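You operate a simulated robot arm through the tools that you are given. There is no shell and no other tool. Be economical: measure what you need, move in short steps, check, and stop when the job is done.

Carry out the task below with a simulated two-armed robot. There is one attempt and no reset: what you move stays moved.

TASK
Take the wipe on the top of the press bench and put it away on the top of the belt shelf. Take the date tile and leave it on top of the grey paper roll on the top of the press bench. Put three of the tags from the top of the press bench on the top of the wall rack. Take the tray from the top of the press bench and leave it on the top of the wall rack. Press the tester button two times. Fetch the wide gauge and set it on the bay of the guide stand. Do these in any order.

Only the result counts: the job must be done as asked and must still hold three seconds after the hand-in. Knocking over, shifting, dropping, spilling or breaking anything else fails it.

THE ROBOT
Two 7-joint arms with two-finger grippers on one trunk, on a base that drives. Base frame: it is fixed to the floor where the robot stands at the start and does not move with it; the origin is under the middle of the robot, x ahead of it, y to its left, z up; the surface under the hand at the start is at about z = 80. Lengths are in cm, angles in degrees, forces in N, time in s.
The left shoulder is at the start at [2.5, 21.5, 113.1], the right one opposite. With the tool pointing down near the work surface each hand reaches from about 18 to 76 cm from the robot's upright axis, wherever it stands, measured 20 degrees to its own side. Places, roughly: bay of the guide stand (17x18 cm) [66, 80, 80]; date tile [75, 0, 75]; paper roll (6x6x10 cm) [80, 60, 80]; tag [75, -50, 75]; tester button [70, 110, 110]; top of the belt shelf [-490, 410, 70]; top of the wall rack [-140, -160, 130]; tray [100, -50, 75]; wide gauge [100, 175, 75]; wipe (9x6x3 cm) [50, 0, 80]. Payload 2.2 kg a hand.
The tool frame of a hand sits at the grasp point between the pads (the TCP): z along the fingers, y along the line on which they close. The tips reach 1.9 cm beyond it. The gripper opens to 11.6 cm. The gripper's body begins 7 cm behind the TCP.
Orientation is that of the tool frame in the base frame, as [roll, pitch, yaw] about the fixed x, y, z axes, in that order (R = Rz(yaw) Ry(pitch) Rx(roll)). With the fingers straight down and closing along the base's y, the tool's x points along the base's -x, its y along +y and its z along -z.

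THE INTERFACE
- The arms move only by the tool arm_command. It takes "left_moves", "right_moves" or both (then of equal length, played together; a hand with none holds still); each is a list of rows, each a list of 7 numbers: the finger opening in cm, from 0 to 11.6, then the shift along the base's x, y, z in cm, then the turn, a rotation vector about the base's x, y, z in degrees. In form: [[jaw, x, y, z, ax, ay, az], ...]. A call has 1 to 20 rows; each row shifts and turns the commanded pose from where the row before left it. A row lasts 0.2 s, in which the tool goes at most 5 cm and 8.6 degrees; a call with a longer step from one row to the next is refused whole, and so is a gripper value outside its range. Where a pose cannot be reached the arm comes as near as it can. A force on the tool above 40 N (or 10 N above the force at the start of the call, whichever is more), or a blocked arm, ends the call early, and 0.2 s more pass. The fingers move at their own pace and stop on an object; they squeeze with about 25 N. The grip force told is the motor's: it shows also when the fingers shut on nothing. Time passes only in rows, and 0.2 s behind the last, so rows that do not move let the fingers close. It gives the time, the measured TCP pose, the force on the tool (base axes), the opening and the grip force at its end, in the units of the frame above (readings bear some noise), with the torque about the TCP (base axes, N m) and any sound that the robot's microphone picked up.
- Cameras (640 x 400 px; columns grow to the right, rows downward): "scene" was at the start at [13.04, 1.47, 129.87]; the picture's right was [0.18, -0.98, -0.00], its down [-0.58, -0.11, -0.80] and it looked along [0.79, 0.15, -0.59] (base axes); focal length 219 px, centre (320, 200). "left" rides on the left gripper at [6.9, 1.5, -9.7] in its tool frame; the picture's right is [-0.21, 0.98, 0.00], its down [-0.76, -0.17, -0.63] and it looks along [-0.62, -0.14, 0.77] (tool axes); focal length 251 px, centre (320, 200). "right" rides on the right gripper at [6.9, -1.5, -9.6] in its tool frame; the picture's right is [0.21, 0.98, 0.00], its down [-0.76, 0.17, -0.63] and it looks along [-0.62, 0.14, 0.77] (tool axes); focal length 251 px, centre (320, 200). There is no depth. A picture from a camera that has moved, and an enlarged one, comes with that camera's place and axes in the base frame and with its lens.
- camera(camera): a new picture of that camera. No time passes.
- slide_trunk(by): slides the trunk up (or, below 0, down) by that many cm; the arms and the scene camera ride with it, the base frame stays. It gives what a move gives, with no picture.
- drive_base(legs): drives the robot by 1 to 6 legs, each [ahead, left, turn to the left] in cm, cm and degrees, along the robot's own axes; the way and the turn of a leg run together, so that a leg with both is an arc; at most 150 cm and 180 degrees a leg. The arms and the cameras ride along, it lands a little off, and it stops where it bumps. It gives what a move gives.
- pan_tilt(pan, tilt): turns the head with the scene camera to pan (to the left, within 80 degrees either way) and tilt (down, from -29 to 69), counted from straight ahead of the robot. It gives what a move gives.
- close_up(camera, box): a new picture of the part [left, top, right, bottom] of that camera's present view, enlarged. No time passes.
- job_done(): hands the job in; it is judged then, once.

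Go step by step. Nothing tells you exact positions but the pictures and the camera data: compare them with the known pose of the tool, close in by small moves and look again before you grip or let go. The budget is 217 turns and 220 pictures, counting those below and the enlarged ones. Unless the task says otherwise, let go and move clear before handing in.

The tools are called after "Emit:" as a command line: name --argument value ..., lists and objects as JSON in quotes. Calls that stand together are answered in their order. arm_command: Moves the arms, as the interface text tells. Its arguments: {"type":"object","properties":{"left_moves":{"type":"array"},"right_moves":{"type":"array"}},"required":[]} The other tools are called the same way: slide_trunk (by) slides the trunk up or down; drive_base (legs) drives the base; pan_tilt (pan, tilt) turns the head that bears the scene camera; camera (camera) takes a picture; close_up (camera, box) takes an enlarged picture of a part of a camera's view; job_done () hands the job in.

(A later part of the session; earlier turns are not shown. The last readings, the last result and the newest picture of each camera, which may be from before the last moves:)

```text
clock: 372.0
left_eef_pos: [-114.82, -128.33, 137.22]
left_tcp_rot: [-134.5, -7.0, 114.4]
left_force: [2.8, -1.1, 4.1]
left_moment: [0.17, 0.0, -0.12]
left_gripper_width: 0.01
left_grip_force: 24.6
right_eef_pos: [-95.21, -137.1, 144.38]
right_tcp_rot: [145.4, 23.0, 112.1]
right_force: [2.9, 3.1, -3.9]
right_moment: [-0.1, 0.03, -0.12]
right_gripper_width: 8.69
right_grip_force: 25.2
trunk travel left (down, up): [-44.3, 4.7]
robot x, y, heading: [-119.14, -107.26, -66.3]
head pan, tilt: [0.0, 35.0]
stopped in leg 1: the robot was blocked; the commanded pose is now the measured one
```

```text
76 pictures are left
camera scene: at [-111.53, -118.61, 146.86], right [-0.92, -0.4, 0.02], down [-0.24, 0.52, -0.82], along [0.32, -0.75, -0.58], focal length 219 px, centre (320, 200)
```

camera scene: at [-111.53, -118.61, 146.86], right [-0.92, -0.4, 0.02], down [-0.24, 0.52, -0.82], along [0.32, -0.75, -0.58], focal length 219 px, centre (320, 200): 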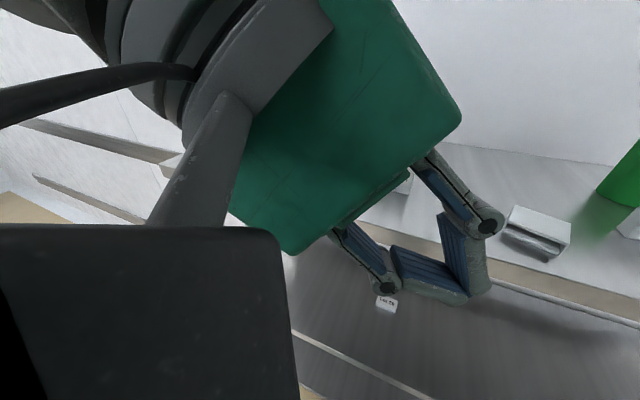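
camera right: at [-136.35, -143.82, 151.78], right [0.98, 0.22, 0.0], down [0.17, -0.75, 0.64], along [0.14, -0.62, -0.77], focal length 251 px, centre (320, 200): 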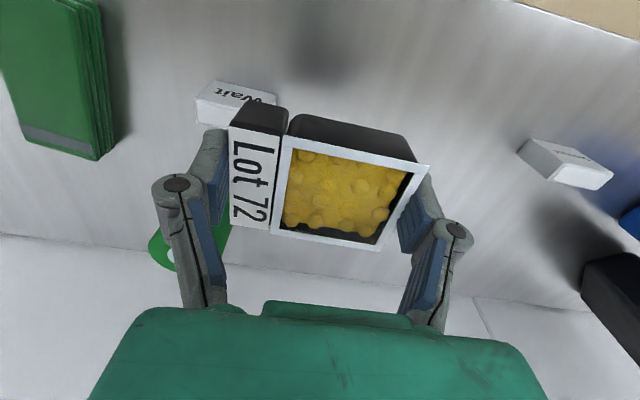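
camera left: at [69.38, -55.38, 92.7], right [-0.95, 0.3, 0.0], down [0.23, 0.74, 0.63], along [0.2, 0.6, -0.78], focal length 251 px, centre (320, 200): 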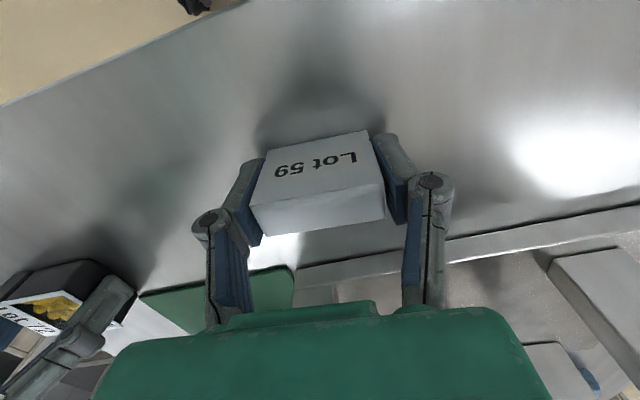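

The two hands bumped each other, which damped the swing. Check whether it's calmer now.

Emit:
pan_tilt --pan 0 --tilt 36

Emit:
pan_tilt --pan 0 --tilt 35

Emit:
pan_tilt --pan 0 --tilt 36

Emit:
camera --camera "right"

Emit:
camera --camera "left"

```text
clock: 372.6
left_eef_pos: [-130.99, -135.99, 135.84]
left_tcp_rot: [-141.0, -6.7, 115.8]
left_force: [-0.9, 1.0, -0.1]
left_moment: [-0.05, -0.08, 0.05]
left_gripper_width: 0.0
left_grip_force: 25.0
right_eef_pos: [-112.86, -145.07, 144.92]
right_tcp_rot: [138.1, 22.7, 109.0]
right_force: [-2.0, -1.3, -0.5]
right_moment: [0.16, -0.07, 0.11]
right_gripper_width: 8.72
right_grip_force: 25.6
trunk travel left (down, up): [-44.3, 4.7]
robot x, y, heading: [-121.41, -108.11, -66.1]
head pan, tilt: [0.0, 36.0]
```

```text
clock: 373.2
left_eef_pos: [-110.91, -126.6, 137.68]
left_tcp_rot: [-133.0, -7.1, 114.7]
left_force: [-4.9, 3.5, 2.3]
left_moment: [-0.13, -0.48, 0.3]
left_gripper_width: 0.0
left_grip_force: 24.4
right_eef_pos: [-91.55, -135.34, 144.38]
right_tcp_rot: [147.1, 23.4, 112.7]
right_force: [1.4, -0.1, -0.2]
right_moment: [-0.03, 0.09, -0.02]
right_gripper_width: 8.67
right_grip_force: 25.2
trunk travel left (down, up): [-44.3, 4.7]
robot x, y, heading: [-118.38, -106.25, -66.0]
head pan, tilt: [0.0, 35.0]
```

```text
clock: 373.8
left_eef_pos: [-132.59, -136.41, 135.35]
left_tcp_rot: [-142.4, -6.3, 115.0]
left_force: [2.0, 1.0, -5.1]
left_moment: [-0.13, 0.38, 0.04]
left_gripper_width: 0.03
left_grip_force: 25.3
right_eef_pos: [-114.3, -145.83, 145.55]
right_tcp_rot: [137.0, 22.8, 108.5]
right_force: [-0.1, -0.6, 2.0]
right_moment: [0.13, 0.23, 0.05]
right_gripper_width: 8.72
right_grip_force: 25.0
trunk travel left (down, up): [-44.3, 4.7]
robot x, y, heading: [-121.56, -108.37, -66.4]
head pan, tilt: [0.0, 36.0]
```

```text
75 pictures are left
camera right: at [-124.25, -140.08, 148.4], right [0.53, 0.66, 0.53], down [-0.14, -0.55, 0.82], along [0.83, -0.52, -0.2], focal length 251 px, centre (320, 200)
```

right: 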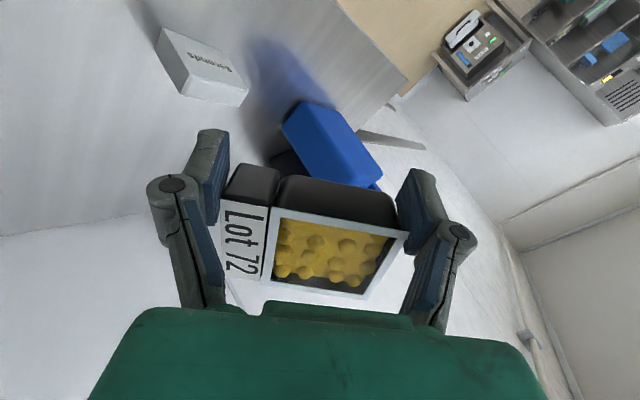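

```text
74 pictures are left
camera left: at [-128.82, -127.89, 142.78], right [0.76, 0.19, -0.61], down [0.58, -0.63, 0.52], along [-0.29, -0.75, -0.6], focal length 251 px, centre (320, 200)
```

left: 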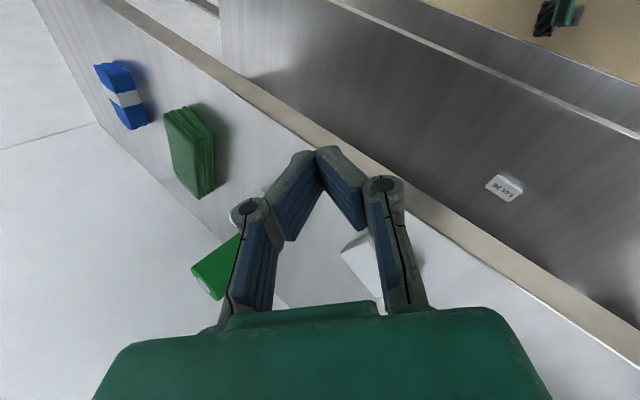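

The upper body swings left–right (period ≈1.2 s) and is now at its right extreme. I'll try an active damping move: a short drive to the left timed with the swing, which also leads away from the rack.

Emit:
drive_base --legs '[[0, 10, 0]]'

Emit:
pan_tilt --pan 0 --tilt 35

Emit:
pan_tilt --pan 0 --tilt 36

Emit:
pan_tilt --pan 0 --tilt 35

```text
clock: 374.7
left_eef_pos: [-107.5, -124.29, 139.81]
left_tcp_rot: [-127.7, -6.7, 114.3]
left_force: [4.2, 7.9, -9.3]
left_moment: [-0.66, 0.89, 0.38]
left_gripper_width: 0.0
left_grip_force: 25.0
right_eef_pos: [-85.7, -132.36, 147.43]
right_tcp_rot: [142.2, 24.7, 108.9]
right_force: [1.0, -8.3, 15.0]
right_moment: [0.67, 0.98, 0.51]
right_gripper_width: 8.72
right_grip_force: 24.9
trunk travel left (down, up): [-44.3, 4.7]
robot x, y, heading: [-116.02, -105.88, -67.8]
head pan, tilt: [0.0, 36.0]
stopped in leg 1: the robot was blocked; the commanded pose is now the measured one
```

```text
clock: 375.3
left_eef_pos: [-119.06, -129.83, 134.92]
left_tcp_rot: [-139.6, -4.0, 111.1]
left_force: [-2.0, 2.0, -3.6]
left_moment: [-0.21, 0.07, 0.11]
left_gripper_width: 0.01
left_grip_force: 24.6
right_eef_pos: [-98.8, -139.87, 150.01]
right_tcp_rot: [134.1, 21.4, 103.7]
right_force: [-1.3, -0.6, 1.7]
right_moment: [0.18, 0.08, 0.12]
right_gripper_width: 8.74
right_grip_force: 24.9
trunk travel left (down, up): [-44.3, 4.7]
robot x, y, heading: [-116.57, -107.97, -68.3]
head pan, tilt: [0.0, 35.0]
```

```text
clock: 375.9
left_eef_pos: [-110.84, -124.84, 138.82]
left_tcp_rot: [-129.8, -6.7, 113.4]
left_force: [20.2, 25.6, -43.8]
left_moment: [-3.07, 6.78, 2.33]
left_gripper_width: 0.0
left_grip_force: 25.1
right_eef_pos: [-89.58, -133.01, 147.08]
right_tcp_rot: [141.7, 24.5, 108.6]
right_force: [-14.0, -23.1, 46.6]
right_moment: [4.85, 4.89, 4.14]
right_gripper_width: 8.73
right_grip_force: 25.3
trunk travel left (down, up): [-44.3, 4.7]
robot x, y, heading: [-116.61, -105.9, -68.3]
head pan, tilt: [0.0, 36.0]
```

```text
clock: 376.5
left_eef_pos: [-115.37, -129.13, 134.28]
left_tcp_rot: [-138.7, -3.7, 110.0]
left_force: [-2.5, -1.4, 0.0]
left_moment: [0.15, -0.3, -0.03]
left_gripper_width: 0.02
left_grip_force: 24.6
right_eef_pos: [-95.02, -138.79, 149.8]
right_tcp_rot: [134.9, 21.0, 103.2]
right_force: [-3.6, -2.3, 1.5]
right_moment: [0.12, -0.2, 0.13]
right_gripper_width: 8.73
right_grip_force: 24.7
trunk travel left (down, up): [-44.3, 4.7]
robot x, y, heading: [-115.98, -108.78, -69.3]
head pan, tilt: [0.0, 35.0]
```

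The swing dropped a lot. Sample more.

Emit:
pan_tilt --pan 0 --tilt 39

Emit:
pan_tilt --pan 0 --tilt 36

Emit:
pan_tilt --pan 5 --tilt 36

Emit:
pan_tilt --pan 0 --tilt 36

```text
clock: 377.1
left_eef_pos: [-117.45, -126.83, 137.94]
left_tcp_rot: [-132.3, -6.7, 112.4]
left_force: [-19.4, 59.0, -25.7]
left_moment: [-6.53, 0.11, 5.87]
left_gripper_width: 0.0
left_grip_force: 25.2
right_eef_pos: [-96.49, -135.75, 146.19]
right_tcp_rot: [139.5, 24.4, 106.3]
right_force: [16.4, -58.1, 11.5]
right_moment: [3.4, 2.12, 4.58]
right_gripper_width: 8.75
right_grip_force: 25.3
trunk travel left (down, up): [-44.3, 4.7]
robot x, y, heading: [-117.41, -104.58, -69.2]
head pan, tilt: [0.0, 39.0]
```

```text
clock: 377.8
left_eef_pos: [-107.95, -127.08, 135.22]
left_tcp_rot: [-135.0, -4.7, 110.8]
left_force: [0.0, 0.5, 0.4]
left_moment: [0.07, -0.06, -0.01]
left_gripper_width: 0.0
left_grip_force: 25.1
right_eef_pos: [-86.6, -136.94, 148.51]
right_tcp_rot: [138.8, 22.1, 105.4]
right_force: [2.3, -1.6, 2.0]
right_moment: [0.13, 0.27, 0.13]
right_gripper_width: 8.8
right_grip_force: 25.3
trunk travel left (down, up): [-44.3, 4.7]
robot x, y, heading: [-114.22, -108.02, -68.9]
head pan, tilt: [0.0, 36.0]
```

```text
clock: 378.4
left_eef_pos: [-124.26, -128.65, 137.54]
left_tcp_rot: [-136.3, -3.7, 112.8]
left_force: [20.0, -10.3, 2.9]
left_moment: [0.73, 1.16, -0.99]
left_gripper_width: 0.02
left_grip_force: 24.7
right_eef_pos: [-104.37, -136.8, 147.64]
right_tcp_rot: [136.2, 23.1, 105.6]
right_force: [-9.8, -9.2, -1.4]
right_moment: [0.47, -0.57, 0.67]
right_gripper_width: 8.86
right_grip_force: 25.1
trunk travel left (down, up): [-44.3, 4.7]
robot x, y, heading: [-117.93, -105.79, -68.4]
head pan, tilt: [5.0, 36.0]
```

```text
clock: 379.1
left_eef_pos: [-101.26, -125.92, 135.45]
left_tcp_rot: [-132.3, -3.0, 108.4]
left_force: [310.2, -39.6, -39.4]
left_moment: [-0.88, 24.8, -35.06]
left_gripper_width: 0.02
left_grip_force: 25.3
right_eef_pos: [-81.52, -135.0, 145.56]
right_tcp_rot: [143.2, 21.3, 106.5]
right_force: [0.3, 2.9, -1.9]
right_moment: [-0.18, -0.16, -0.16]
right_gripper_width: 8.91
right_grip_force: 25.0
trunk travel left (down, up): [-44.3, 4.7]
robot x, y, heading: [-113.29, -106.18, -69.5]
head pan, tilt: [0.0, 36.0]
```

It regrows by itself in this posture, so after damping I must lower the trunk at once. Damp again at the right extreme, then slide down.

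Emit:
pan_tilt --pan 0 --tilt 35

Emit:
drive_base --legs '[[-4, 12, 0]]'

Emit:
slide_trunk --by -20

Emit:
slide_trunk --by -20

```text
clock: 379.7
left_eef_pos: [-127.35, -127.26, 136.12]
left_tcp_rot: [-139.2, -2.8, 110.9]
left_force: [1.9, 7.5, -5.1]
left_moment: [-0.59, 0.34, 0.31]
left_gripper_width: 0.01
left_grip_force: 25.4
right_eef_pos: [-107.75, -135.63, 148.32]
right_tcp_rot: [135.2, 23.2, 104.7]
right_force: [-3.5, 0.2, -2.3]
right_moment: [0.05, -0.21, 0.01]
right_gripper_width: 8.91
right_grip_force: 25.2
trunk travel left (down, up): [-44.3, 4.7]
robot x, y, heading: [-118.9, -105.28, -69.4]
head pan, tilt: [0.0, 35.0]
```

```text
clock: 380.6
left_eef_pos: [-97.0, -125.21, 138.82]
left_tcp_rot: [-124.5, -3.6, 104.7]
left_force: [14.9, 10.6, -83.3]
left_moment: [-7.27, 8.08, -0.09]
left_gripper_width: 0.0
left_grip_force: 24.7
right_eef_pos: [-73.42, -136.75, 149.54]
right_tcp_rot: [139.6, 25.0, 99.2]
right_force: [4.6, 1.4, -0.2]
right_moment: [-0.11, 0.24, -0.15]
right_gripper_width: 8.89
right_grip_force: 24.8
trunk travel left (down, up): [-44.3, 4.7]
robot x, y, heading: [-108.79, -112.77, -75.3]
head pan, tilt: [0.0, 35.0]
stopped in leg 1: the robot was blocked; the commanded pose is now the measured one
```

```text
clock: 380.9
left_eef_pos: [-117.06, -131.67, 137.65]
left_tcp_rot: [-129.2, -8.0, 104.4]
left_force: [58.0, -26.4, -91.3]
left_moment: [-5.7, 11.38, -6.16]
left_gripper_width: 0.0
left_grip_force: 25.0
right_eef_pos: [-95.18, -145.57, 147.05]
right_tcp_rot: [132.8, 24.7, 95.6]
right_force: [-4.3, -0.2, -3.9]
right_moment: [0.0, -0.46, 0.04]
right_gripper_width: 8.9
right_grip_force: 24.5
trunk travel left (down, up): [-44.3, 4.7]
robot x, y, heading: [-108.89, -111.03, -76.4]
head pan, tilt: [0.0, 35.0]
stopped: the force on the tool passed its limit at 108 N (the readings are from after the stop); the commanded pose is now the measured one
```

```text
clock: 381.6
left_eef_pos: [-101.94, -131.88, 133.62]
left_tcp_rot: [-126.5, -4.6, 101.8]
left_force: [28.5, -88.3, 151.4]
left_moment: [16.39, -10.29, -8.91]
left_gripper_width: 0.0
left_grip_force: 25.3
right_eef_pos: [-79.34, -148.29, 149.89]
right_tcp_rot: [130.0, 21.5, 88.6]
right_force: [5.2, -0.5, -0.9]
right_moment: [0.06, 0.26, -0.05]
right_gripper_width: 8.95
right_grip_force: 24.6
trunk travel left (down, up): [-42.0, 7.0]
robot x, y, heading: [-108.25, -115.04, -78.2]
head pan, tilt: [0.0, 35.0]
stopped: the arm was blocked; the commanded pose is now the measured one
```

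Emit:
camera --camera "scene"

Emit:
arm_command --left_moves '[[0, -3, 4, 0, 0, 0, 0], [0, -3, 4, 0, 0, 0, 0], [0, -3, 4, 0, 0, 0, 0]]' --right_moves '[[0, 0, 4.5, 0, 0, 0, 0], [0, 0, 4.5, 0, 0, 0, 0], [0, 0, 4.5, 0, 0, 0, 0]]'

Emit:
drive_base --legs '[[-15, 0, 0]]'

Emit:
camera --camera "scene"

```text
73 pictures are left
camera scene: at [-101.7, -127.66, 145.61], right [-0.88, -0.48, 0.0], down [-0.23, 0.41, -0.89], along [0.42, -0.78, -0.47], focal length 219 px, centre (320, 200)
```

scene: 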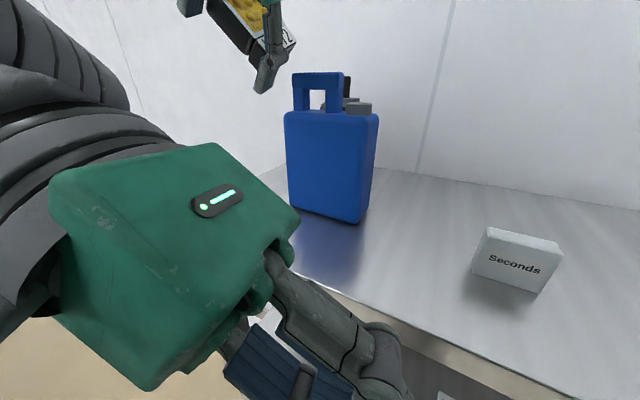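

```text
clock: 381.9
left_eef_pos: [-99.01, -125.78, 132.46]
left_tcp_rot: [-131.9, -10.3, 102.7]
left_force: [379.1, -82.1, -66.1]
left_moment: [7.49, 37.52, -37.91]
left_gripper_width: 0.0
left_grip_force: 25.3
right_eef_pos: [-78.21, -141.28, 151.45]
right_tcp_rot: [129.1, 25.8, 89.4]
right_force: [5.0, 2.1, 0.3]
right_moment: [-0.06, 0.29, -0.21]
right_gripper_width: 8.9
right_grip_force: 25.1
trunk travel left (down, up): [-42.0, 7.0]
robot x, y, heading: [-106.79, -113.99, -77.4]
head pan, tilt: [0.0, 35.0]
stopped in row 1 (left hand): the force on the tool passed its limit at 347 N (the readings are from after the stop); the commanded pose is now the measured one
```

```text
clock: 382.7
left_eef_pos: [-103.46, -129.07, 132.92]
left_tcp_rot: [-130.7, -9.3, 101.7]
left_force: [1.4, 0.2, 0.7]
left_moment: [0.0, -0.02, 0.04]
left_gripper_width: 0.0
left_grip_force: 25.1
right_eef_pos: [-82.01, -145.24, 152.41]
right_tcp_rot: [125.2, 23.2, 85.6]
right_force: [3.4, 0.7, 1.1]
right_moment: [0.02, 0.3, -0.1]
right_gripper_width: 8.92
right_grip_force: 25.2
trunk travel left (down, up): [-42.0, 7.0]
robot x, y, heading: [-106.97, -114.99, -78.2]
head pan, tilt: [0.0, 35.0]
stopped in leg 1: the robot was blocked; the commanded pose is now the measured one
```

```text
72 pictures are left
camera scene: at [-104.85, -127.96, 144.51], right [-0.98, -0.21, 0.0], down [-0.12, 0.56, -0.82], along [0.17, -0.8, -0.57], focal length 219 px, centre (320, 200)
```

scene: 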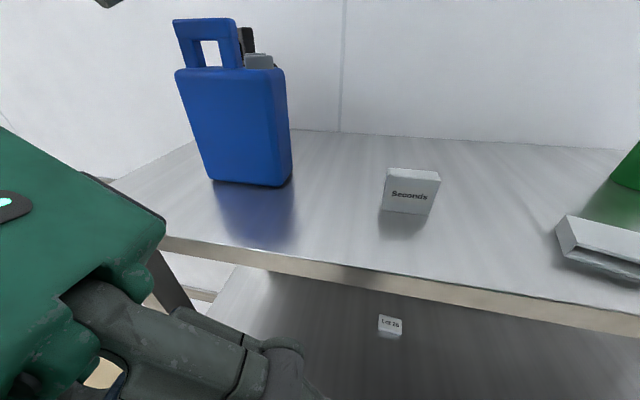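

Emit:
pan_tilt --pan 0 --tilt 36

Emit:
pan_tilt --pan 0 --tilt 35

Emit:
pan_tilt --pan 0 --tilt 38

```text
clock: 383.3
left_eef_pos: [-113.92, -130.19, 131.76]
left_tcp_rot: [-135.9, -10.6, 103.5]
left_force: [191.5, -119.2, -9.2]
left_moment: [11.56, 21.25, -20.77]
left_gripper_width: 0.01
left_grip_force: 24.9
right_eef_pos: [-95.1, -145.65, 151.3]
right_tcp_rot: [123.0, 22.7, 86.6]
right_force: [-2.8, -2.0, 3.9]
right_moment: [0.22, 0.29, 0.15]
right_gripper_width: 8.92
right_grip_force: 24.9
trunk travel left (down, up): [-42.0, 7.0]
robot x, y, heading: [-108.35, -114.8, -78.0]
head pan, tilt: [0.0, 36.0]
```

```text
clock: 383.9
left_eef_pos: [-96.41, -125.84, 131.98]
left_tcp_rot: [-129.4, -10.9, 101.6]
left_force: [-0.1, 2.1, 2.6]
left_moment: [-0.06, -0.13, 0.14]
left_gripper_width: 0.02
left_grip_force: 24.9
right_eef_pos: [-74.69, -142.18, 149.99]
right_tcp_rot: [129.9, 24.7, 88.8]
right_force: [2.5, 1.8, -2.6]
right_moment: [-0.2, 0.01, -0.21]
right_gripper_width: 8.91
right_grip_force: 24.8
trunk travel left (down, up): [-42.0, 7.0]
robot x, y, heading: [-105.47, -113.84, -77.8]
head pan, tilt: [0.0, 35.0]
```

```text
clock: 384.5
left_eef_pos: [-117.8, -130.95, 131.6]
left_tcp_rot: [-137.9, -10.5, 102.9]
left_force: [-2.3, -1.0, 5.8]
left_moment: [0.04, -0.43, 0.03]
left_gripper_width: 0.0
left_grip_force: 25.2
right_eef_pos: [-98.77, -147.83, 151.93]
right_tcp_rot: [121.8, 22.3, 85.6]
right_force: [-1.6, -2.6, 0.4]
right_moment: [0.2, 0.05, 0.23]
right_gripper_width: 8.91
right_grip_force: 24.7
trunk travel left (down, up): [-42.0, 7.0]
robot x, y, heading: [-109.02, -114.8, -77.9]
head pan, tilt: [0.0, 38.0]
```

Emit:
drive_base --legs '[[0, 10, 0]]'

Emit:
drive_base --legs '[[-25, 0, 0]]'

Emit:
drive_base --legs '[[-25, 0, 0]]'

Emit:
camera --camera "scene"

```text
clock: 385.4
left_eef_pos: [-94.51, -129.26, 135.78]
left_tcp_rot: [-121.1, -14.0, 104.8]
left_force: [78.3, -82.7, -173.7]
left_moment: [-7.06, 20.68, -12.88]
left_gripper_width: 0.01
left_grip_force: 24.5
right_eef_pos: [-71.48, -144.08, 152.2]
right_tcp_rot: [125.9, 26.3, 85.7]
right_force: [3.5, 0.1, 0.2]
right_moment: [-0.05, 0.14, -0.09]
right_gripper_width: 0.2
right_grip_force: 24.9
trunk travel left (down, up): [-42.0, 7.0]
robot x, y, heading: [-103.9, -115.62, -78.9]
head pan, tilt: [0.0, 38.0]
stopped in leg 1: the robot was blocked; the commanded pose is now the measured one
```

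```text
clock: 386.1
left_eef_pos: [-110.5, -134.41, 133.62]
left_tcp_rot: [-129.2, -10.7, 105.4]
left_force: [-4.2, -0.3, 0.1]
left_moment: [0.07, -0.2, -0.08]
left_gripper_width: 0.0
left_grip_force: 24.7
right_eef_pos: [-89.47, -148.08, 154.99]
right_tcp_rot: [115.6, 18.4, 80.0]
right_force: [-4.6, -0.5, 0.9]
right_moment: [0.02, -0.11, 0.13]
right_gripper_width: 0.23
right_grip_force: 25.0
trunk travel left (down, up): [-42.0, 7.0]
robot x, y, heading: [-104.66, -116.31, -79.9]
head pan, tilt: [0.0, 38.0]
stopped in leg 1: the robot was blocked; the commanded pose is now the measured one
```

```text
clock: 386.8
left_eef_pos: [-108.07, -134.3, 136.28]
left_tcp_rot: [-119.9, -15.1, 105.7]
left_force: [26.0, 23.0, -54.7]
left_moment: [-6.47, 6.76, -0.46]
left_gripper_width: 0.0
left_grip_force: 24.6
right_eef_pos: [-84.41, -149.46, 152.18]
right_tcp_rot: [116.3, 23.0, 82.1]
right_force: [-2.6, -2.1, -6.4]
right_moment: [-0.11, -0.61, 0.18]
right_gripper_width: 0.22
right_grip_force: 24.5
trunk travel left (down, up): [-42.0, 7.0]
robot x, y, heading: [-102.9, -115.73, -78.9]
head pan, tilt: [0.0, 38.0]
stopped in leg 1: the robot was blocked; the commanded pose is now the measured one
```

```text
71 pictures are left
camera scene: at [-97.51, -129.65, 146.54], right [-0.99, -0.15, 0.02], down [-0.07, 0.35, -0.93], along [0.13, -0.93, -0.36], focal length 219 px, centre (320, 200)
```

scene: 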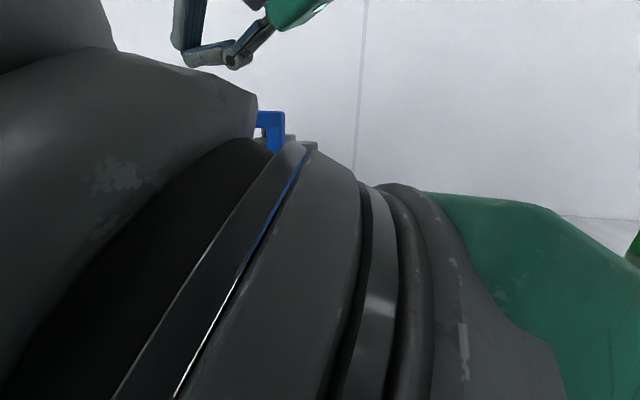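

The tray slipped from the right hand. I first need to uncross the arms and calm the robot; move the right hand back and up, away from the jug.

Emit:
arm_command --right_moves '[[0, 0, 4, 2.5, 0, 0, 0], [0, 0, 4, 2.5, 0, 0, 0], [0, 0, 4, 2.5, 0, 0, 0], [0, 0, 4, 2.5, 0, 0, 0]]'

Emit:
arm_command --right_moves '[[0, 0, 4, 2.5, 0, 0, 0], [0, 0, 4, 2.5, 0, 0, 0], [0, 0, 4, 2.5, 0, 0, 0], [0, 0, 4, 2.5, 0, 0, 0]]'

Emit:
arm_command --right_moves '[[0, 0, 4, 2.5, 0, 0, 0], [0, 0, 4, 2.5, 0, 0, 0], [0, 0, 4, 2.5, 0, 0, 0], [0, 0, 4, 2.5, 0, 0, 0]]'

Emit:
camera --camera "right"

```text
clock: 387.1
left_eef_pos: [-119.72, -134.96, 134.56]
left_tcp_rot: [-126.1, -13.2, 109.8]
left_force: [-81.7, -130.7, -50.1]
left_moment: [5.51, -2.64, 0.19]
left_gripper_width: 0.0
left_grip_force: 24.8
right_eef_pos: [-97.79, -146.41, 156.99]
right_tcp_rot: [110.3, 21.6, 79.7]
right_force: [2.8, -1.5, 4.5]
right_moment: [0.2, 0.48, 0.1]
right_gripper_width: 0.19
right_grip_force: 25.3
trunk travel left (down, up): [-42.0, 7.0]
robot x, y, heading: [-105.62, -115.8, -78.5]
head pan, tilt: [0.0, 38.0]
stopped in row 1 (left hand): the arm was blocked; the commanded pose is now the measured one
```

```text
clock: 387.5
left_eef_pos: [-100.3, -130.15, 135.2]
left_tcp_rot: [-118.3, -14.4, 105.6]
left_force: [1.6, 1.6, 0.2]
left_moment: [-0.07, 0.13, 0.13]
left_gripper_width: 0.0
left_grip_force: 25.4
right_eef_pos: [-75.48, -142.26, 154.65]
right_tcp_rot: [119.4, 23.9, 83.1]
right_force: [4.0, 1.9, -2.9]
right_moment: [-0.17, -0.14, -0.2]
right_gripper_width: 0.21
right_grip_force: 24.7
trunk travel left (down, up): [-42.0, 7.0]
robot x, y, heading: [-104.6, -115.38, -78.3]
head pan, tilt: [0.0, 38.0]
stopped in row 1 (right hand): the force on the tool passed its limit at 67 N (the readings are from after the stop); the commanded pose is now the measured one
```

```text
clock: 387.8
left_eef_pos: [-101.26, -130.23, 133.98]
left_tcp_rot: [-122.6, -13.9, 103.6]
left_force: [479.2, -137.0, 31.3]
left_moment: [12.95, 30.59, -58.78]
left_gripper_width: 0.0
left_grip_force: 24.9
right_eef_pos: [-79.49, -142.09, 155.51]
right_tcp_rot: [117.8, 23.8, 82.4]
right_force: [54.7, -71.4, 11.6]
right_moment: [1.21, 1.07, 1.1]
right_gripper_width: 0.17
right_grip_force: 25.1
trunk travel left (down, up): [-42.0, 7.0]
robot x, y, heading: [-103.22, -115.79, -77.8]
head pan, tilt: [0.0, 38.0]
stopped in row 1 (left hand): the force on the tool passed its limit at 74 N (the readings are from after the stop); the commanded pose is now the measured one
```

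```text
70 pictures are left
camera right: at [-87.57, -133.46, 155.62], right [0.52, 0.48, 0.7], down [-0.55, -0.45, 0.71], along [0.65, -0.76, 0.03], focal length 251 px, centre (320, 200)
```

right: 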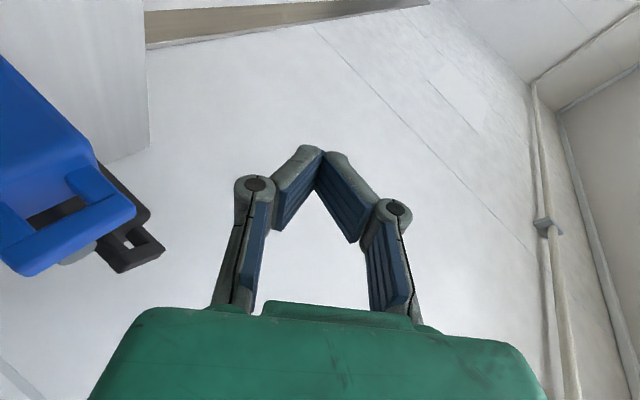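

Left-drives timed at the right extreme did damp and make progress away from the rack; continue those.

Emit:
pan_tilt --pan 0 --tilt 36

Emit:
drive_base --legs '[[0, 15, 0]]'

Emit:
pan_tilt --pan 0 --tilt 38

Emit:
pan_tilt --pan 0 --tilt 36

```text
clock: 388.4
left_eef_pos: [-102.6, -129.91, 135.46]
left_tcp_rot: [-119.8, -13.3, 105.6]
left_force: [10.3, 10.4, -16.0]
left_moment: [-2.04, 1.87, 0.16]
left_gripper_width: 0.0
left_grip_force: 25.2
right_eef_pos: [-78.53, -141.14, 156.89]
right_tcp_rot: [116.9, 23.5, 81.8]
right_force: [1.1, 0.0, 0.2]
right_moment: [-0.02, 0.02, -0.04]
right_gripper_width: 0.19
right_grip_force: 24.9
trunk travel left (down, up): [-42.0, 7.0]
robot x, y, heading: [-103.19, -114.93, -78.4]
head pan, tilt: [0.0, 36.0]
```

```text
clock: 389.2
left_eef_pos: [-105.64, -130.61, 134.32]
left_tcp_rot: [-123.2, -13.6, 106.4]
left_force: [-0.3, 0.4, 0.3]
left_moment: [-0.04, 0.01, 0.02]
left_gripper_width: 0.0
left_grip_force: 25.0
right_eef_pos: [-82.57, -141.87, 156.84]
right_tcp_rot: [115.0, 22.8, 81.2]
right_force: [-0.8, -1.3, 1.0]
right_moment: [0.02, 0.03, 0.08]
right_gripper_width: 0.17
right_grip_force: 24.9
trunk travel left (down, up): [-42.0, 7.0]
robot x, y, heading: [-101.49, -114.58, -78.6]
head pan, tilt: [0.0, 36.0]
stopped in leg 1: the force on the tool passed its limit at 83 N (the readings are from after the stop); the commanded pose is now the measured one
```

```text
clock: 389.8
left_eef_pos: [-108.98, -132.89, 134.3]
left_tcp_rot: [-123.7, -14.5, 109.1]
left_force: [-42.0, -113.4, -28.2]
left_moment: [5.83, -1.16, -3.14]
left_gripper_width: 0.01
left_grip_force: 25.0
right_eef_pos: [-86.35, -142.62, 156.95]
right_tcp_rot: [114.0, 22.7, 80.8]
right_force: [49.2, -59.8, 25.0]
right_moment: [2.39, 3.44, 3.68]
right_gripper_width: 0.16
right_grip_force: 25.2
trunk travel left (down, up): [-42.0, 7.0]
robot x, y, heading: [-101.89, -114.7, -78.7]
head pan, tilt: [0.0, 38.0]
```

```text
clock: 390.4
left_eef_pos: [-99.34, -129.52, 134.59]
left_tcp_rot: [-121.1, -13.1, 104.8]
left_force: [306.0, -50.0, 41.0]
left_moment: [7.6, 16.95, -35.53]
left_gripper_width: 0.0
left_grip_force: 25.0
right_eef_pos: [-75.87, -140.25, 155.92]
right_tcp_rot: [117.3, 23.7, 82.3]
right_force: [62.2, -43.6, 15.1]
right_moment: [1.39, 1.59, -1.42]
right_gripper_width: 0.16
right_grip_force: 24.3
trunk travel left (down, up): [-42.0, 7.0]
robot x, y, heading: [-100.46, -114.52, -78.9]
head pan, tilt: [0.0, 36.0]
```

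Calmer (±4 cm). Uncross: raise the right hand and bring it to the robot's right.

Emit:
arm_command --right_moves '[[0, -2, 1, 4, 0, 0, 0], [0, -3, 1, 3, 0, 0, 0], [0, -4, 1, 1, 0, 0, 0], [0, -4, 1, 0, 0, 0, 0], [0, -4, 1, 0, 0, 0, 0], [0, -4, 1, 0, 0, 0, 0]]'

Emit:
arm_command --right_moves '[[0, -2, 1, 4, 0, 0, 0], [0, -3, 1, 3, 0, 0, 0], [0, -4, 1, 1, 0, 0, 0], [0, -4, 1, 0, 0, 0, 0], [0, -4, 1, 0, 0, 0, 0], [0, -4, 1, 0, 0, 0, 0]]'

Emit:
arm_command --right_moves '[[0, -4, 1, 0, 0, 0, 0], [0, -4, 1, 0, 0, 0, 0], [0, -4, 1, 0, 0, 0, 0]]'

```text
clock: 390.7
left_eef_pos: [-107.74, -132.09, 134.33]
left_tcp_rot: [-124.3, -13.5, 106.8]
left_force: [-16.0, -31.0, -12.9]
left_moment: [0.93, -0.14, -0.46]
left_gripper_width: 0.0
left_grip_force: 25.5
right_eef_pos: [-86.52, -142.56, 156.66]
right_tcp_rot: [114.1, 22.8, 80.6]
right_force: [23.8, -24.1, -6.7]
right_moment: [-0.59, -0.77, 0.3]
right_gripper_width: 0.19
right_grip_force: 24.9
trunk travel left (down, up): [-42.0, 7.0]
robot x, y, heading: [-101.13, -114.44, -78.5]
head pan, tilt: [0.0, 36.0]
stopped in row 1 (left hand): the force on the tool passed its limit at 422 N (the readings are from after the stop); the commanded pose is now the measured one
```

```text
clock: 390.9
left_eef_pos: [-111.6, -132.79, 134.22]
left_tcp_rot: [-125.3, -13.2, 107.7]
left_force: [-15.0, -36.4, -11.2]
left_moment: [1.86, -0.34, -0.92]
left_gripper_width: 0.01
left_grip_force: 24.9
right_eef_pos: [-90.23, -142.85, 157.14]
right_tcp_rot: [112.8, 22.3, 80.2]
right_force: [50.4, -11.3, -2.7]
right_moment: [-0.1, 0.07, -1.37]
right_gripper_width: 0.13
right_grip_force: 24.9
trunk travel left (down, up): [-42.0, 7.0]
robot x, y, heading: [-102.13, -114.16, -78.8]
head pan, tilt: [0.0, 36.0]
stopped in row 1 (left hand): the force on the tool passed its limit at 110 N (the readings are from after the stop); the commanded pose is now the measured one
```

```text
clock: 391.2
left_eef_pos: [-101.6, -130.35, 134.96]
left_tcp_rot: [-121.1, -13.6, 106.1]
left_force: [0.6, -0.3, -0.1]
left_moment: [0.05, 0.01, 0.01]
left_gripper_width: 0.0
left_grip_force: 24.9
right_eef_pos: [-79.59, -141.22, 156.23]
right_tcp_rot: [117.0, 23.9, 81.4]
right_force: [60.9, -38.2, 12.9]
right_moment: [1.47, 2.69, 1.16]
right_gripper_width: 0.16
right_grip_force: 25.0
trunk travel left (down, up): [-42.0, 7.0]
robot x, y, heading: [-101.21, -113.95, -78.8]
head pan, tilt: [0.0, 36.0]
stopped in row 1 (right hand): the force on the tool passed its limit at 73 N (the readings are from after the stop); the commanded pose is now the measured one
```

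Emit:
camera --camera "left"

Emit:
pan_tilt --pan 30 --tilt 10

Emit:
camera --camera "scene"

Emit:
pan_tilt --pan -10 --tilt 60

Emit:
camera --camera "scene"

```text
69 pictures are left
camera left: at [-94.57, -122.36, 140.1], right [0.49, 0.13, -0.86], down [0.67, -0.69, 0.28], along [-0.56, -0.72, -0.42], focal length 251 px, centre (320, 200)
```

left: 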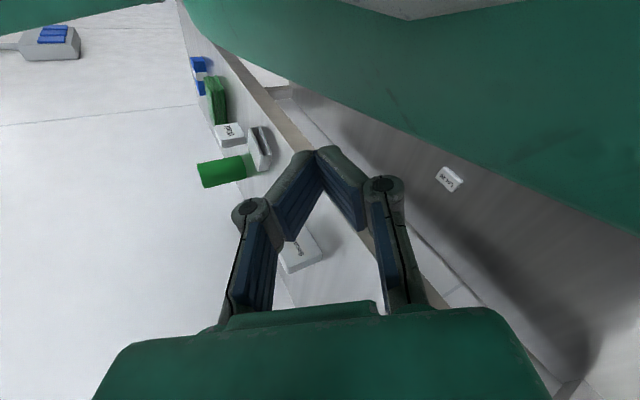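

```text
clock: 392.2
left_eef_pos: [-100.1, -129.94, 134.85]
left_tcp_rot: [-120.8, -13.4, 105.8]
left_force: [1.0, 0.2, 0.9]
left_moment: [0.0, -0.02, -0.04]
left_gripper_width: 0.0
left_grip_force: 25.2
right_eef_pos: [-77.89, -140.48, 156.89]
right_tcp_rot: [116.5, 23.8, 81.1]
right_force: [77.6, -22.8, 28.6]
right_moment: [2.95, 3.43, -4.82]
right_gripper_width: 0.13
right_grip_force: 25.2
trunk travel left (down, up): [-42.0, 7.0]
robot x, y, heading: [-100.7, -114.0, -78.8]
head pan, tilt: [30.0, 10.0]
```

```text
68 pictures are left
camera scene: at [-95.92, -126.44, 145.74], right [-1.0, 0.0, 0.03], down [-0.02, 0.46, -0.89], along [-0.01, -0.89, -0.46], focal length 219 px, centre (320, 200)
```

scene: 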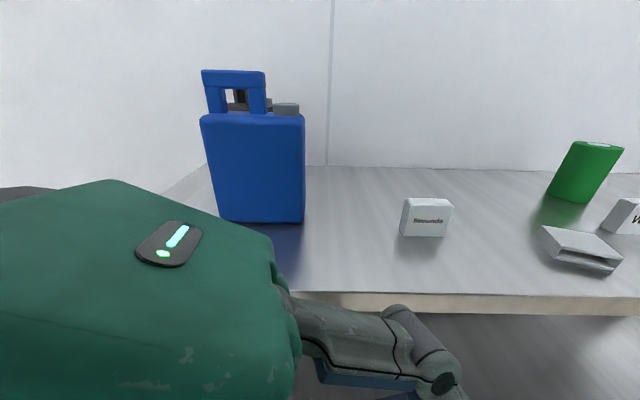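

```text
clock: 393.4
left_eef_pos: [-100.31, -128.86, 132.21]
left_tcp_rot: [-127.8, -13.4, 98.7]
left_force: [372.4, -148.4, -5.6]
left_moment: [16.03, 28.99, -49.5]
left_gripper_width: 0.0
left_grip_force: 24.6
right_eef_pos: [-80.8, -141.93, 155.89]
right_tcp_rot: [117.0, 23.4, 80.8]
right_force: [63.0, -41.3, -3.5]
right_moment: [-0.04, -0.16, -1.75]
right_gripper_width: 0.14
right_grip_force: 25.0
trunk travel left (down, up): [-42.0, 7.0]
robot x, y, heading: [-100.72, -113.76, -79.1]
head pan, tilt: [-10.0, 60.0]
```

```text
67 pictures are left
camera scene: at [-96.87, -124.96, 142.35], right [-0.95, 0.32, 0.04], down [0.22, 0.72, -0.66], along [-0.24, -0.62, -0.75], focal length 219 px, centre (320, 200)
```

scene: 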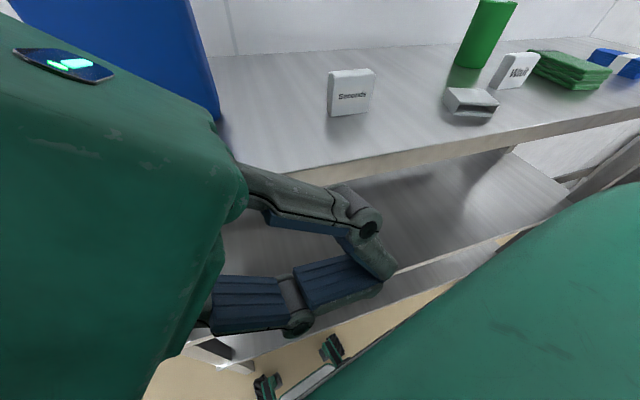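

The sway has nearly died out. Left fingers press on the right forearm; move the left hand toward the robot's left to free it.

Emit:
arm_command --left_moves '[[0, 3, 1, 0, 0, 0, 0], [0, 3, 1, 0, 0, 0, 0], [0, 3, 1, 0, 0, 0, 0], [0, 3, 0, 0, 0, 0, 0]]'

Emit:
arm_command --left_moves '[[0, 3, 0, 0, 0, 0, 0], [0, 3, 0, 0, 0, 0, 0], [0, 3, 0, 0, 0, 0, 0], [0, 3, 0, 0, 0, 0, 0]]'

Emit:
camera --camera "scene"

```text
clock: 393.6
left_eef_pos: [-112.06, -130.79, 131.57]
left_tcp_rot: [-134.3, -13.8, 100.1]
left_force: [219.8, -87.1, 31.1]
left_moment: [14.07, 19.6, -24.6]
left_gripper_width: 0.0
left_grip_force: 25.7
right_eef_pos: [-96.26, -144.16, 157.14]
right_tcp_rot: [111.3, 21.9, 78.7]
right_force: [-4.4, -2.1, 2.9]
right_moment: [0.16, 0.02, 0.31]
right_gripper_width: 0.14
right_grip_force: 25.5
trunk travel left (down, up): [-42.0, 7.0]
robot x, y, heading: [-102.25, -114.37, -78.6]
head pan, tilt: [-10.0, 60.0]
stopped in row 1 (right hand): the force on the tool passed its limit at 96 N (the readings are from after the stop); the commanded pose is now the measured one
```

```text
clock: 393.9
left_eef_pos: [-105.76, -129.18, 132.26]
left_tcp_rot: [-130.0, -14.2, 101.8]
left_force: [-98.0, 17.8, -9.5]
left_moment: [-1.15, -5.15, 8.31]
left_gripper_width: 0.02
left_grip_force: 25.0
right_eef_pos: [-86.73, -141.82, 156.71]
right_tcp_rot: [114.5, 22.8, 80.3]
right_force: [23.2, -11.0, -3.7]
right_moment: [-0.49, -0.48, -0.92]
right_gripper_width: 0.16
right_grip_force: 25.3
trunk travel left (down, up): [-42.0, 7.0]
robot x, y, heading: [-102.9, -114.53, -78.8]
head pan, tilt: [-10.0, 60.0]
stopped in row 1 (right hand): the force on the tool passed its limit at 96 N (the readings are from after the stop); the commanded pose is now the measured one
```

```text
66 pictures are left
camera scene: at [-104.18, -126.44, 142.39], right [-1.0, 0.02, -0.02], down [0.02, 0.76, -0.64], along [0.0, -0.64, -0.77], focal length 219 px, centre (320, 200)
```

scene: 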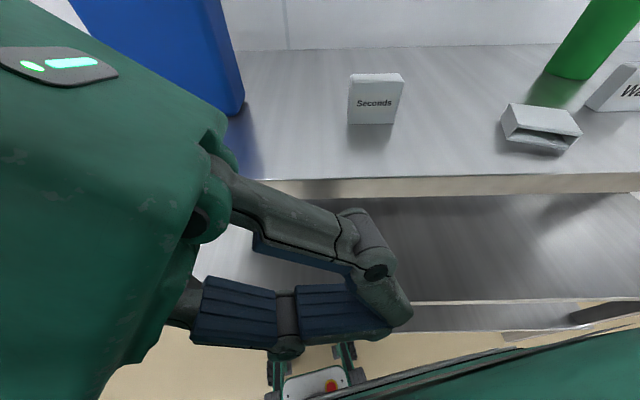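

Emit:
slide_trunk --by -12

Emit:
slide_trunk --by -10

Emit:
slide_trunk --by -8

Emit:
slide_trunk --by -6

Emit:
camera --camera "scene"

```text
clock: 394.2
left_eef_pos: [-96.33, -126.45, 131.93]
left_tcp_rot: [-128.6, -15.6, 98.4]
left_force: [152.8, 9.3, -68.4]
left_moment: [0.95, 20.11, -0.81]
left_gripper_width: 0.0
left_grip_force: 25.1
right_eef_pos: [-77.31, -139.92, 155.62]
right_tcp_rot: [118.2, 24.0, 81.8]
right_force: [0.5, 2.5, -0.9]
right_moment: [-0.07, -0.05, -0.15]
right_gripper_width: 0.15
right_grip_force: 25.0
trunk travel left (down, up): [-42.0, 7.0]
robot x, y, heading: [-101.27, -114.19, -78.9]
head pan, tilt: [-10.0, 60.0]
stopped: the force on the tool passed its limit at 82 N (the readings are from after the stop); the commanded pose is now the measured one
```

```text
clock: 394.4
left_eef_pos: [-102.95, -127.08, 130.45]
left_tcp_rot: [-136.8, -19.7, 97.9]
left_force: [313.0, -143.8, 25.0]
left_moment: [28.02, 23.91, -31.3]
left_gripper_width: 0.01
left_grip_force: 24.9
right_eef_pos: [-86.86, -142.51, 155.39]
right_tcp_rot: [115.9, 22.8, 80.1]
right_force: [135.1, -81.0, -31.3]
right_moment: [-3.01, -3.26, -4.55]
right_gripper_width: 0.14
right_grip_force: 24.5
trunk travel left (down, up): [-42.0, 7.0]
robot x, y, heading: [-101.71, -114.15, -79.0]
head pan, tilt: [-10.0, 60.0]
stopped: the force on the tool passed its limit at 314 N (the readings are from after the stop); the commanded pose is now the measured one
```

```text
clock: 395.4
left_eef_pos: [-105.98, -128.06, 123.96]
left_tcp_rot: [-134.9, -17.1, 98.8]
left_force: [107.3, -53.8, -7.3]
left_moment: [5.85, 10.96, -7.46]
left_gripper_width: 0.0
left_grip_force: 24.6
right_eef_pos: [-90.54, -142.21, 148.87]
right_tcp_rot: [113.7, 22.6, 79.1]
right_force: [-0.4, -1.6, 1.7]
right_moment: [0.08, 0.02, 0.16]
right_gripper_width: 0.15
right_grip_force: 25.1
trunk travel left (down, up): [-34.8, 14.2]
robot x, y, heading: [-101.15, -113.69, -79.3]
head pan, tilt: [-10.0, 60.0]
stopped: the force on the tool passed its limit at 394 N (the readings are from after the stop); the commanded pose is now the measured one
```

```text
clock: 396.0
left_eef_pos: [-94.18, -125.15, 120.46]
left_tcp_rot: [-130.7, -17.1, 95.4]
left_force: [246.3, -48.2, 34.1]
left_moment: [7.96, 15.23, -16.78]
left_gripper_width: 0.0
left_grip_force: 25.3
right_eef_pos: [-76.65, -140.18, 143.94]
right_tcp_rot: [118.7, 24.0, 81.0]
right_force: [64.3, -41.3, 4.6]
right_moment: [0.68, 1.02, -1.6]
right_gripper_width: 0.13
right_grip_force: 25.4
trunk travel left (down, up): [-31.2, 17.8]
robot x, y, heading: [-98.75, -113.1, -79.3]
head pan, tilt: [-10.0, 60.0]
stopped: the force on the tool passed its limit at 65 N (the readings are from after the stop); the commanded pose is now the measured one
```

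```text
65 pictures are left
camera scene: at [-93.94, -123.09, 130.32], right [-0.99, 0.11, 0.04], down [0.08, 0.85, -0.52], along [-0.09, -0.51, -0.85], focal length 219 px, centre (320, 200)
```

scene: 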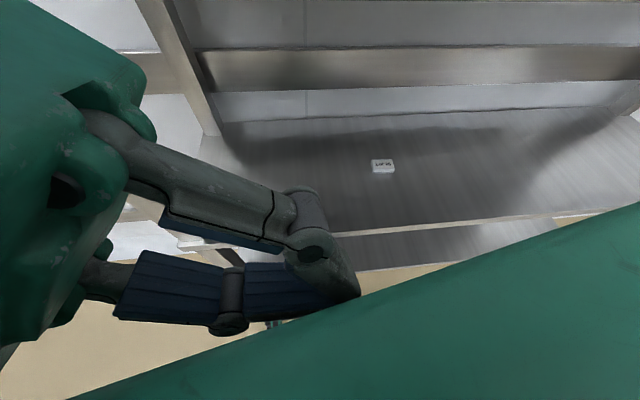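

The trunk came down well. Now drive backward from the rack.

Emit:
drive_base --legs '[[-20, 0, 0]]'

Emit:
drive_base --legs '[[-20, 0, 0]]'

Emit:
drive_base --legs '[[-20, 0, 0]]'

Emit:
camera --camera "scene"

```text
clock: 396.7
left_eef_pos: [-97.14, -125.16, 120.95]
left_tcp_rot: [-131.8, -16.6, 95.0]
left_force: [26.5, -13.0, 22.6]
left_moment: [0.91, -1.11, -0.55]
left_gripper_width: 0.01
left_grip_force: 25.0
right_eef_pos: [-80.78, -141.11, 144.97]
right_tcp_rot: [116.3, 23.1, 79.3]
right_force: [1.4, 0.6, 0.5]
right_moment: [-0.03, 0.11, -0.05]
right_gripper_width: 0.13
right_grip_force: 25.1
trunk travel left (down, up): [-31.2, 17.8]
robot x, y, heading: [-99.43, -112.96, -79.3]
head pan, tilt: [-10.0, 60.0]
stopped in leg 1: the force on the tool passed its limit at 342 N (the readings are from after the stop); the commanded pose is now the measured one
```

```text
clock: 397.4
left_eef_pos: [-100.12, -124.78, 120.67]
left_tcp_rot: [-133.2, -17.1, 96.1]
left_force: [-7.1, -10.3, 6.5]
left_moment: [0.54, -0.98, 0.28]
left_gripper_width: 0.01
left_grip_force: 24.7
right_eef_pos: [-83.91, -140.59, 144.94]
right_tcp_rot: [115.5, 22.6, 79.0]
right_force: [-0.1, -0.3, 0.6]
right_moment: [0.04, 0.09, 0.04]
right_gripper_width: 0.12
right_grip_force: 24.9
trunk travel left (down, up): [-31.2, 17.8]
robot x, y, heading: [-99.45, -112.11, -79.4]
head pan, tilt: [-10.0, 60.0]
stopped in leg 1: the force on the tool passed its limit at 91 N (the readings are from after the stop); the commanded pose is now the measured one
```

```text
clock: 398.2
left_eef_pos: [-101.45, -123.49, 120.52]
left_tcp_rot: [-134.2, -17.9, 97.2]
left_force: [-48.7, -13.6, -15.7]
left_moment: [2.24, -3.67, 0.81]
left_gripper_width: 0.03
left_grip_force: 24.8
right_eef_pos: [-84.95, -138.54, 144.87]
right_tcp_rot: [114.9, 22.4, 79.2]
right_force: [38.1, 5.9, 1.5]
right_moment: [0.07, 0.1, -4.52]
right_gripper_width: 0.12
right_grip_force: 24.7
trunk travel left (down, up): [-31.2, 17.8]
robot x, y, heading: [-99.88, -110.51, -79.6]
head pan, tilt: [-10.0, 60.0]
stopped in leg 1: the force on the tool passed its limit at 81 N (the readings are from after the stop); the commanded pose is now the measured one
```

```text
64 pictures are left
camera scene: at [-101.6, -121.96, 130.63], right [-1.0, 0.09, -0.01], down [0.08, 0.84, -0.53], along [-0.04, -0.53, -0.85], focal length 219 px, centre (320, 200)
```

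scene: 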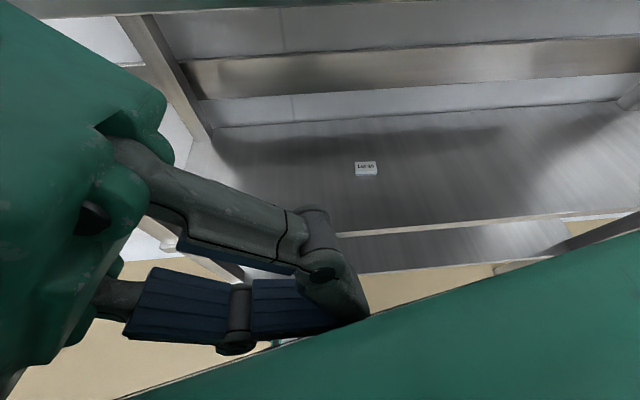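

Calm and backing slowly. Continue backing, and nudge the left hand up off the right forearm.

Emit:
arm_command --left_moves '[[0, 1.5, 1, 1, 0, 0, 0], [0, 1.5, 1, 1, 0, 0, 0], [0, 1.5, 1, 1, 0, 0, 0]]'

Emit:
drive_base --legs '[[-20, 0, 0]]'

Emit:
drive_base --legs '[[-20, 0, 0]]'

Emit:
drive_base --legs '[[-20, 0, 0]]'

Emit:
camera --camera "scene"

```text
clock: 398.7
left_eef_pos: [-96.64, -122.55, 121.26]
left_tcp_rot: [-132.5, -17.5, 97.3]
left_force: [32.7, -17.6, -10.4]
left_moment: [1.91, 3.92, -1.05]
left_gripper_width: 0.0
left_grip_force: 24.7
right_eef_pos: [-80.74, -137.97, 144.26]
right_tcp_rot: [116.6, 22.8, 79.7]
right_force: [61.0, -36.1, 1.8]
right_moment: [0.32, 0.42, -2.09]
right_gripper_width: 0.11
right_grip_force: 25.0
trunk travel left (down, up): [-31.2, 17.8]
robot x, y, heading: [-99.24, -110.5, -79.2]
head pan, tilt: [-10.0, 60.0]
stopped in row 2 (left hand): the force on the tool passed its limit at 84 N (the readings are from after the stop); the commanded pose is now the measured one
```

```text
clock: 399.3
left_eef_pos: [-97.51, -122.49, 121.25]
left_tcp_rot: [-132.8, -17.7, 97.7]
left_force: [7.8, -7.8, -0.3]
left_moment: [-0.1, -0.04, -0.05]
left_gripper_width: 0.0
left_grip_force: 24.8
right_eef_pos: [-81.68, -138.31, 144.49]
right_tcp_rot: [115.9, 22.5, 79.1]
right_force: [17.5, -9.9, 3.8]
right_moment: [0.37, 0.49, -0.6]
right_gripper_width: 0.11
right_grip_force: 24.7
trunk travel left (down, up): [-31.2, 17.8]
robot x, y, heading: [-99.71, -110.05, -79.6]
head pan, tilt: [-10.0, 60.0]
stopped in leg 1: the force on the tool passed its limit at 59 N (the readings are from after the stop); the commanded pose is now the measured one
```

```text
clock: 400.0
left_eef_pos: [-99.39, -122.76, 120.89]
left_tcp_rot: [-134.1, -18.1, 98.5]
left_force: [1.8, -18.0, -17.9]
left_moment: [1.91, 1.22, -1.03]
left_gripper_width: 0.0
left_grip_force: 24.6
right_eef_pos: [-83.7, -138.74, 144.54]
right_tcp_rot: [115.1, 22.2, 78.5]
right_force: [50.2, -13.5, 0.9]
right_moment: [0.07, 0.11, -3.63]
right_gripper_width: 0.11
right_grip_force: 24.7
trunk travel left (down, up): [-31.2, 17.8]
robot x, y, heading: [-99.79, -110.62, -79.2]
head pan, tilt: [-10.0, 60.0]
stopped in leg 1: the force on the tool passed its limit at 62 N (the readings are from after the stop); the commanded pose is now the measured one
```

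```text
clock: 400.9
left_eef_pos: [-99.54, -120.27, 120.89]
left_tcp_rot: [-134.0, -18.5, 99.1]
left_force: [6.1, -35.6, -22.8]
left_moment: [3.59, 2.08, -1.94]
left_gripper_width: 0.02
left_grip_force: 25.1
right_eef_pos: [-83.88, -136.34, 144.54]
right_tcp_rot: [115.0, 21.8, 78.2]
right_force: [64.2, -29.1, 2.6]
right_moment: [0.32, 0.28, -3.51]
right_gripper_width: 0.07
right_grip_force: 25.3
trunk travel left (down, up): [-31.2, 17.8]
robot x, y, heading: [-100.43, -107.69, -79.3]
head pan, tilt: [-10.0, 60.0]
stopped in leg 1: the force on the tool passed its limit at 70 N (the readings are from after the stop); the commanded pose is now the measured one
```

```text
63 pictures are left
camera scene: at [-100.53, -118.69, 130.47], right [-1.0, 0.09, 0.0], down [0.08, 0.85, -0.51], along [-0.04, -0.51, -0.86], focal length 219 px, centre (320, 200)
```

scene: 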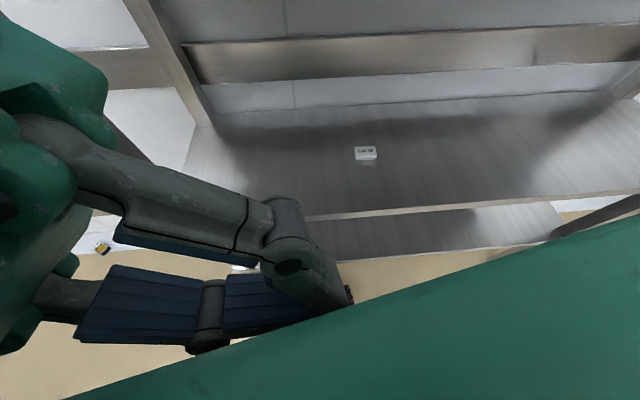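

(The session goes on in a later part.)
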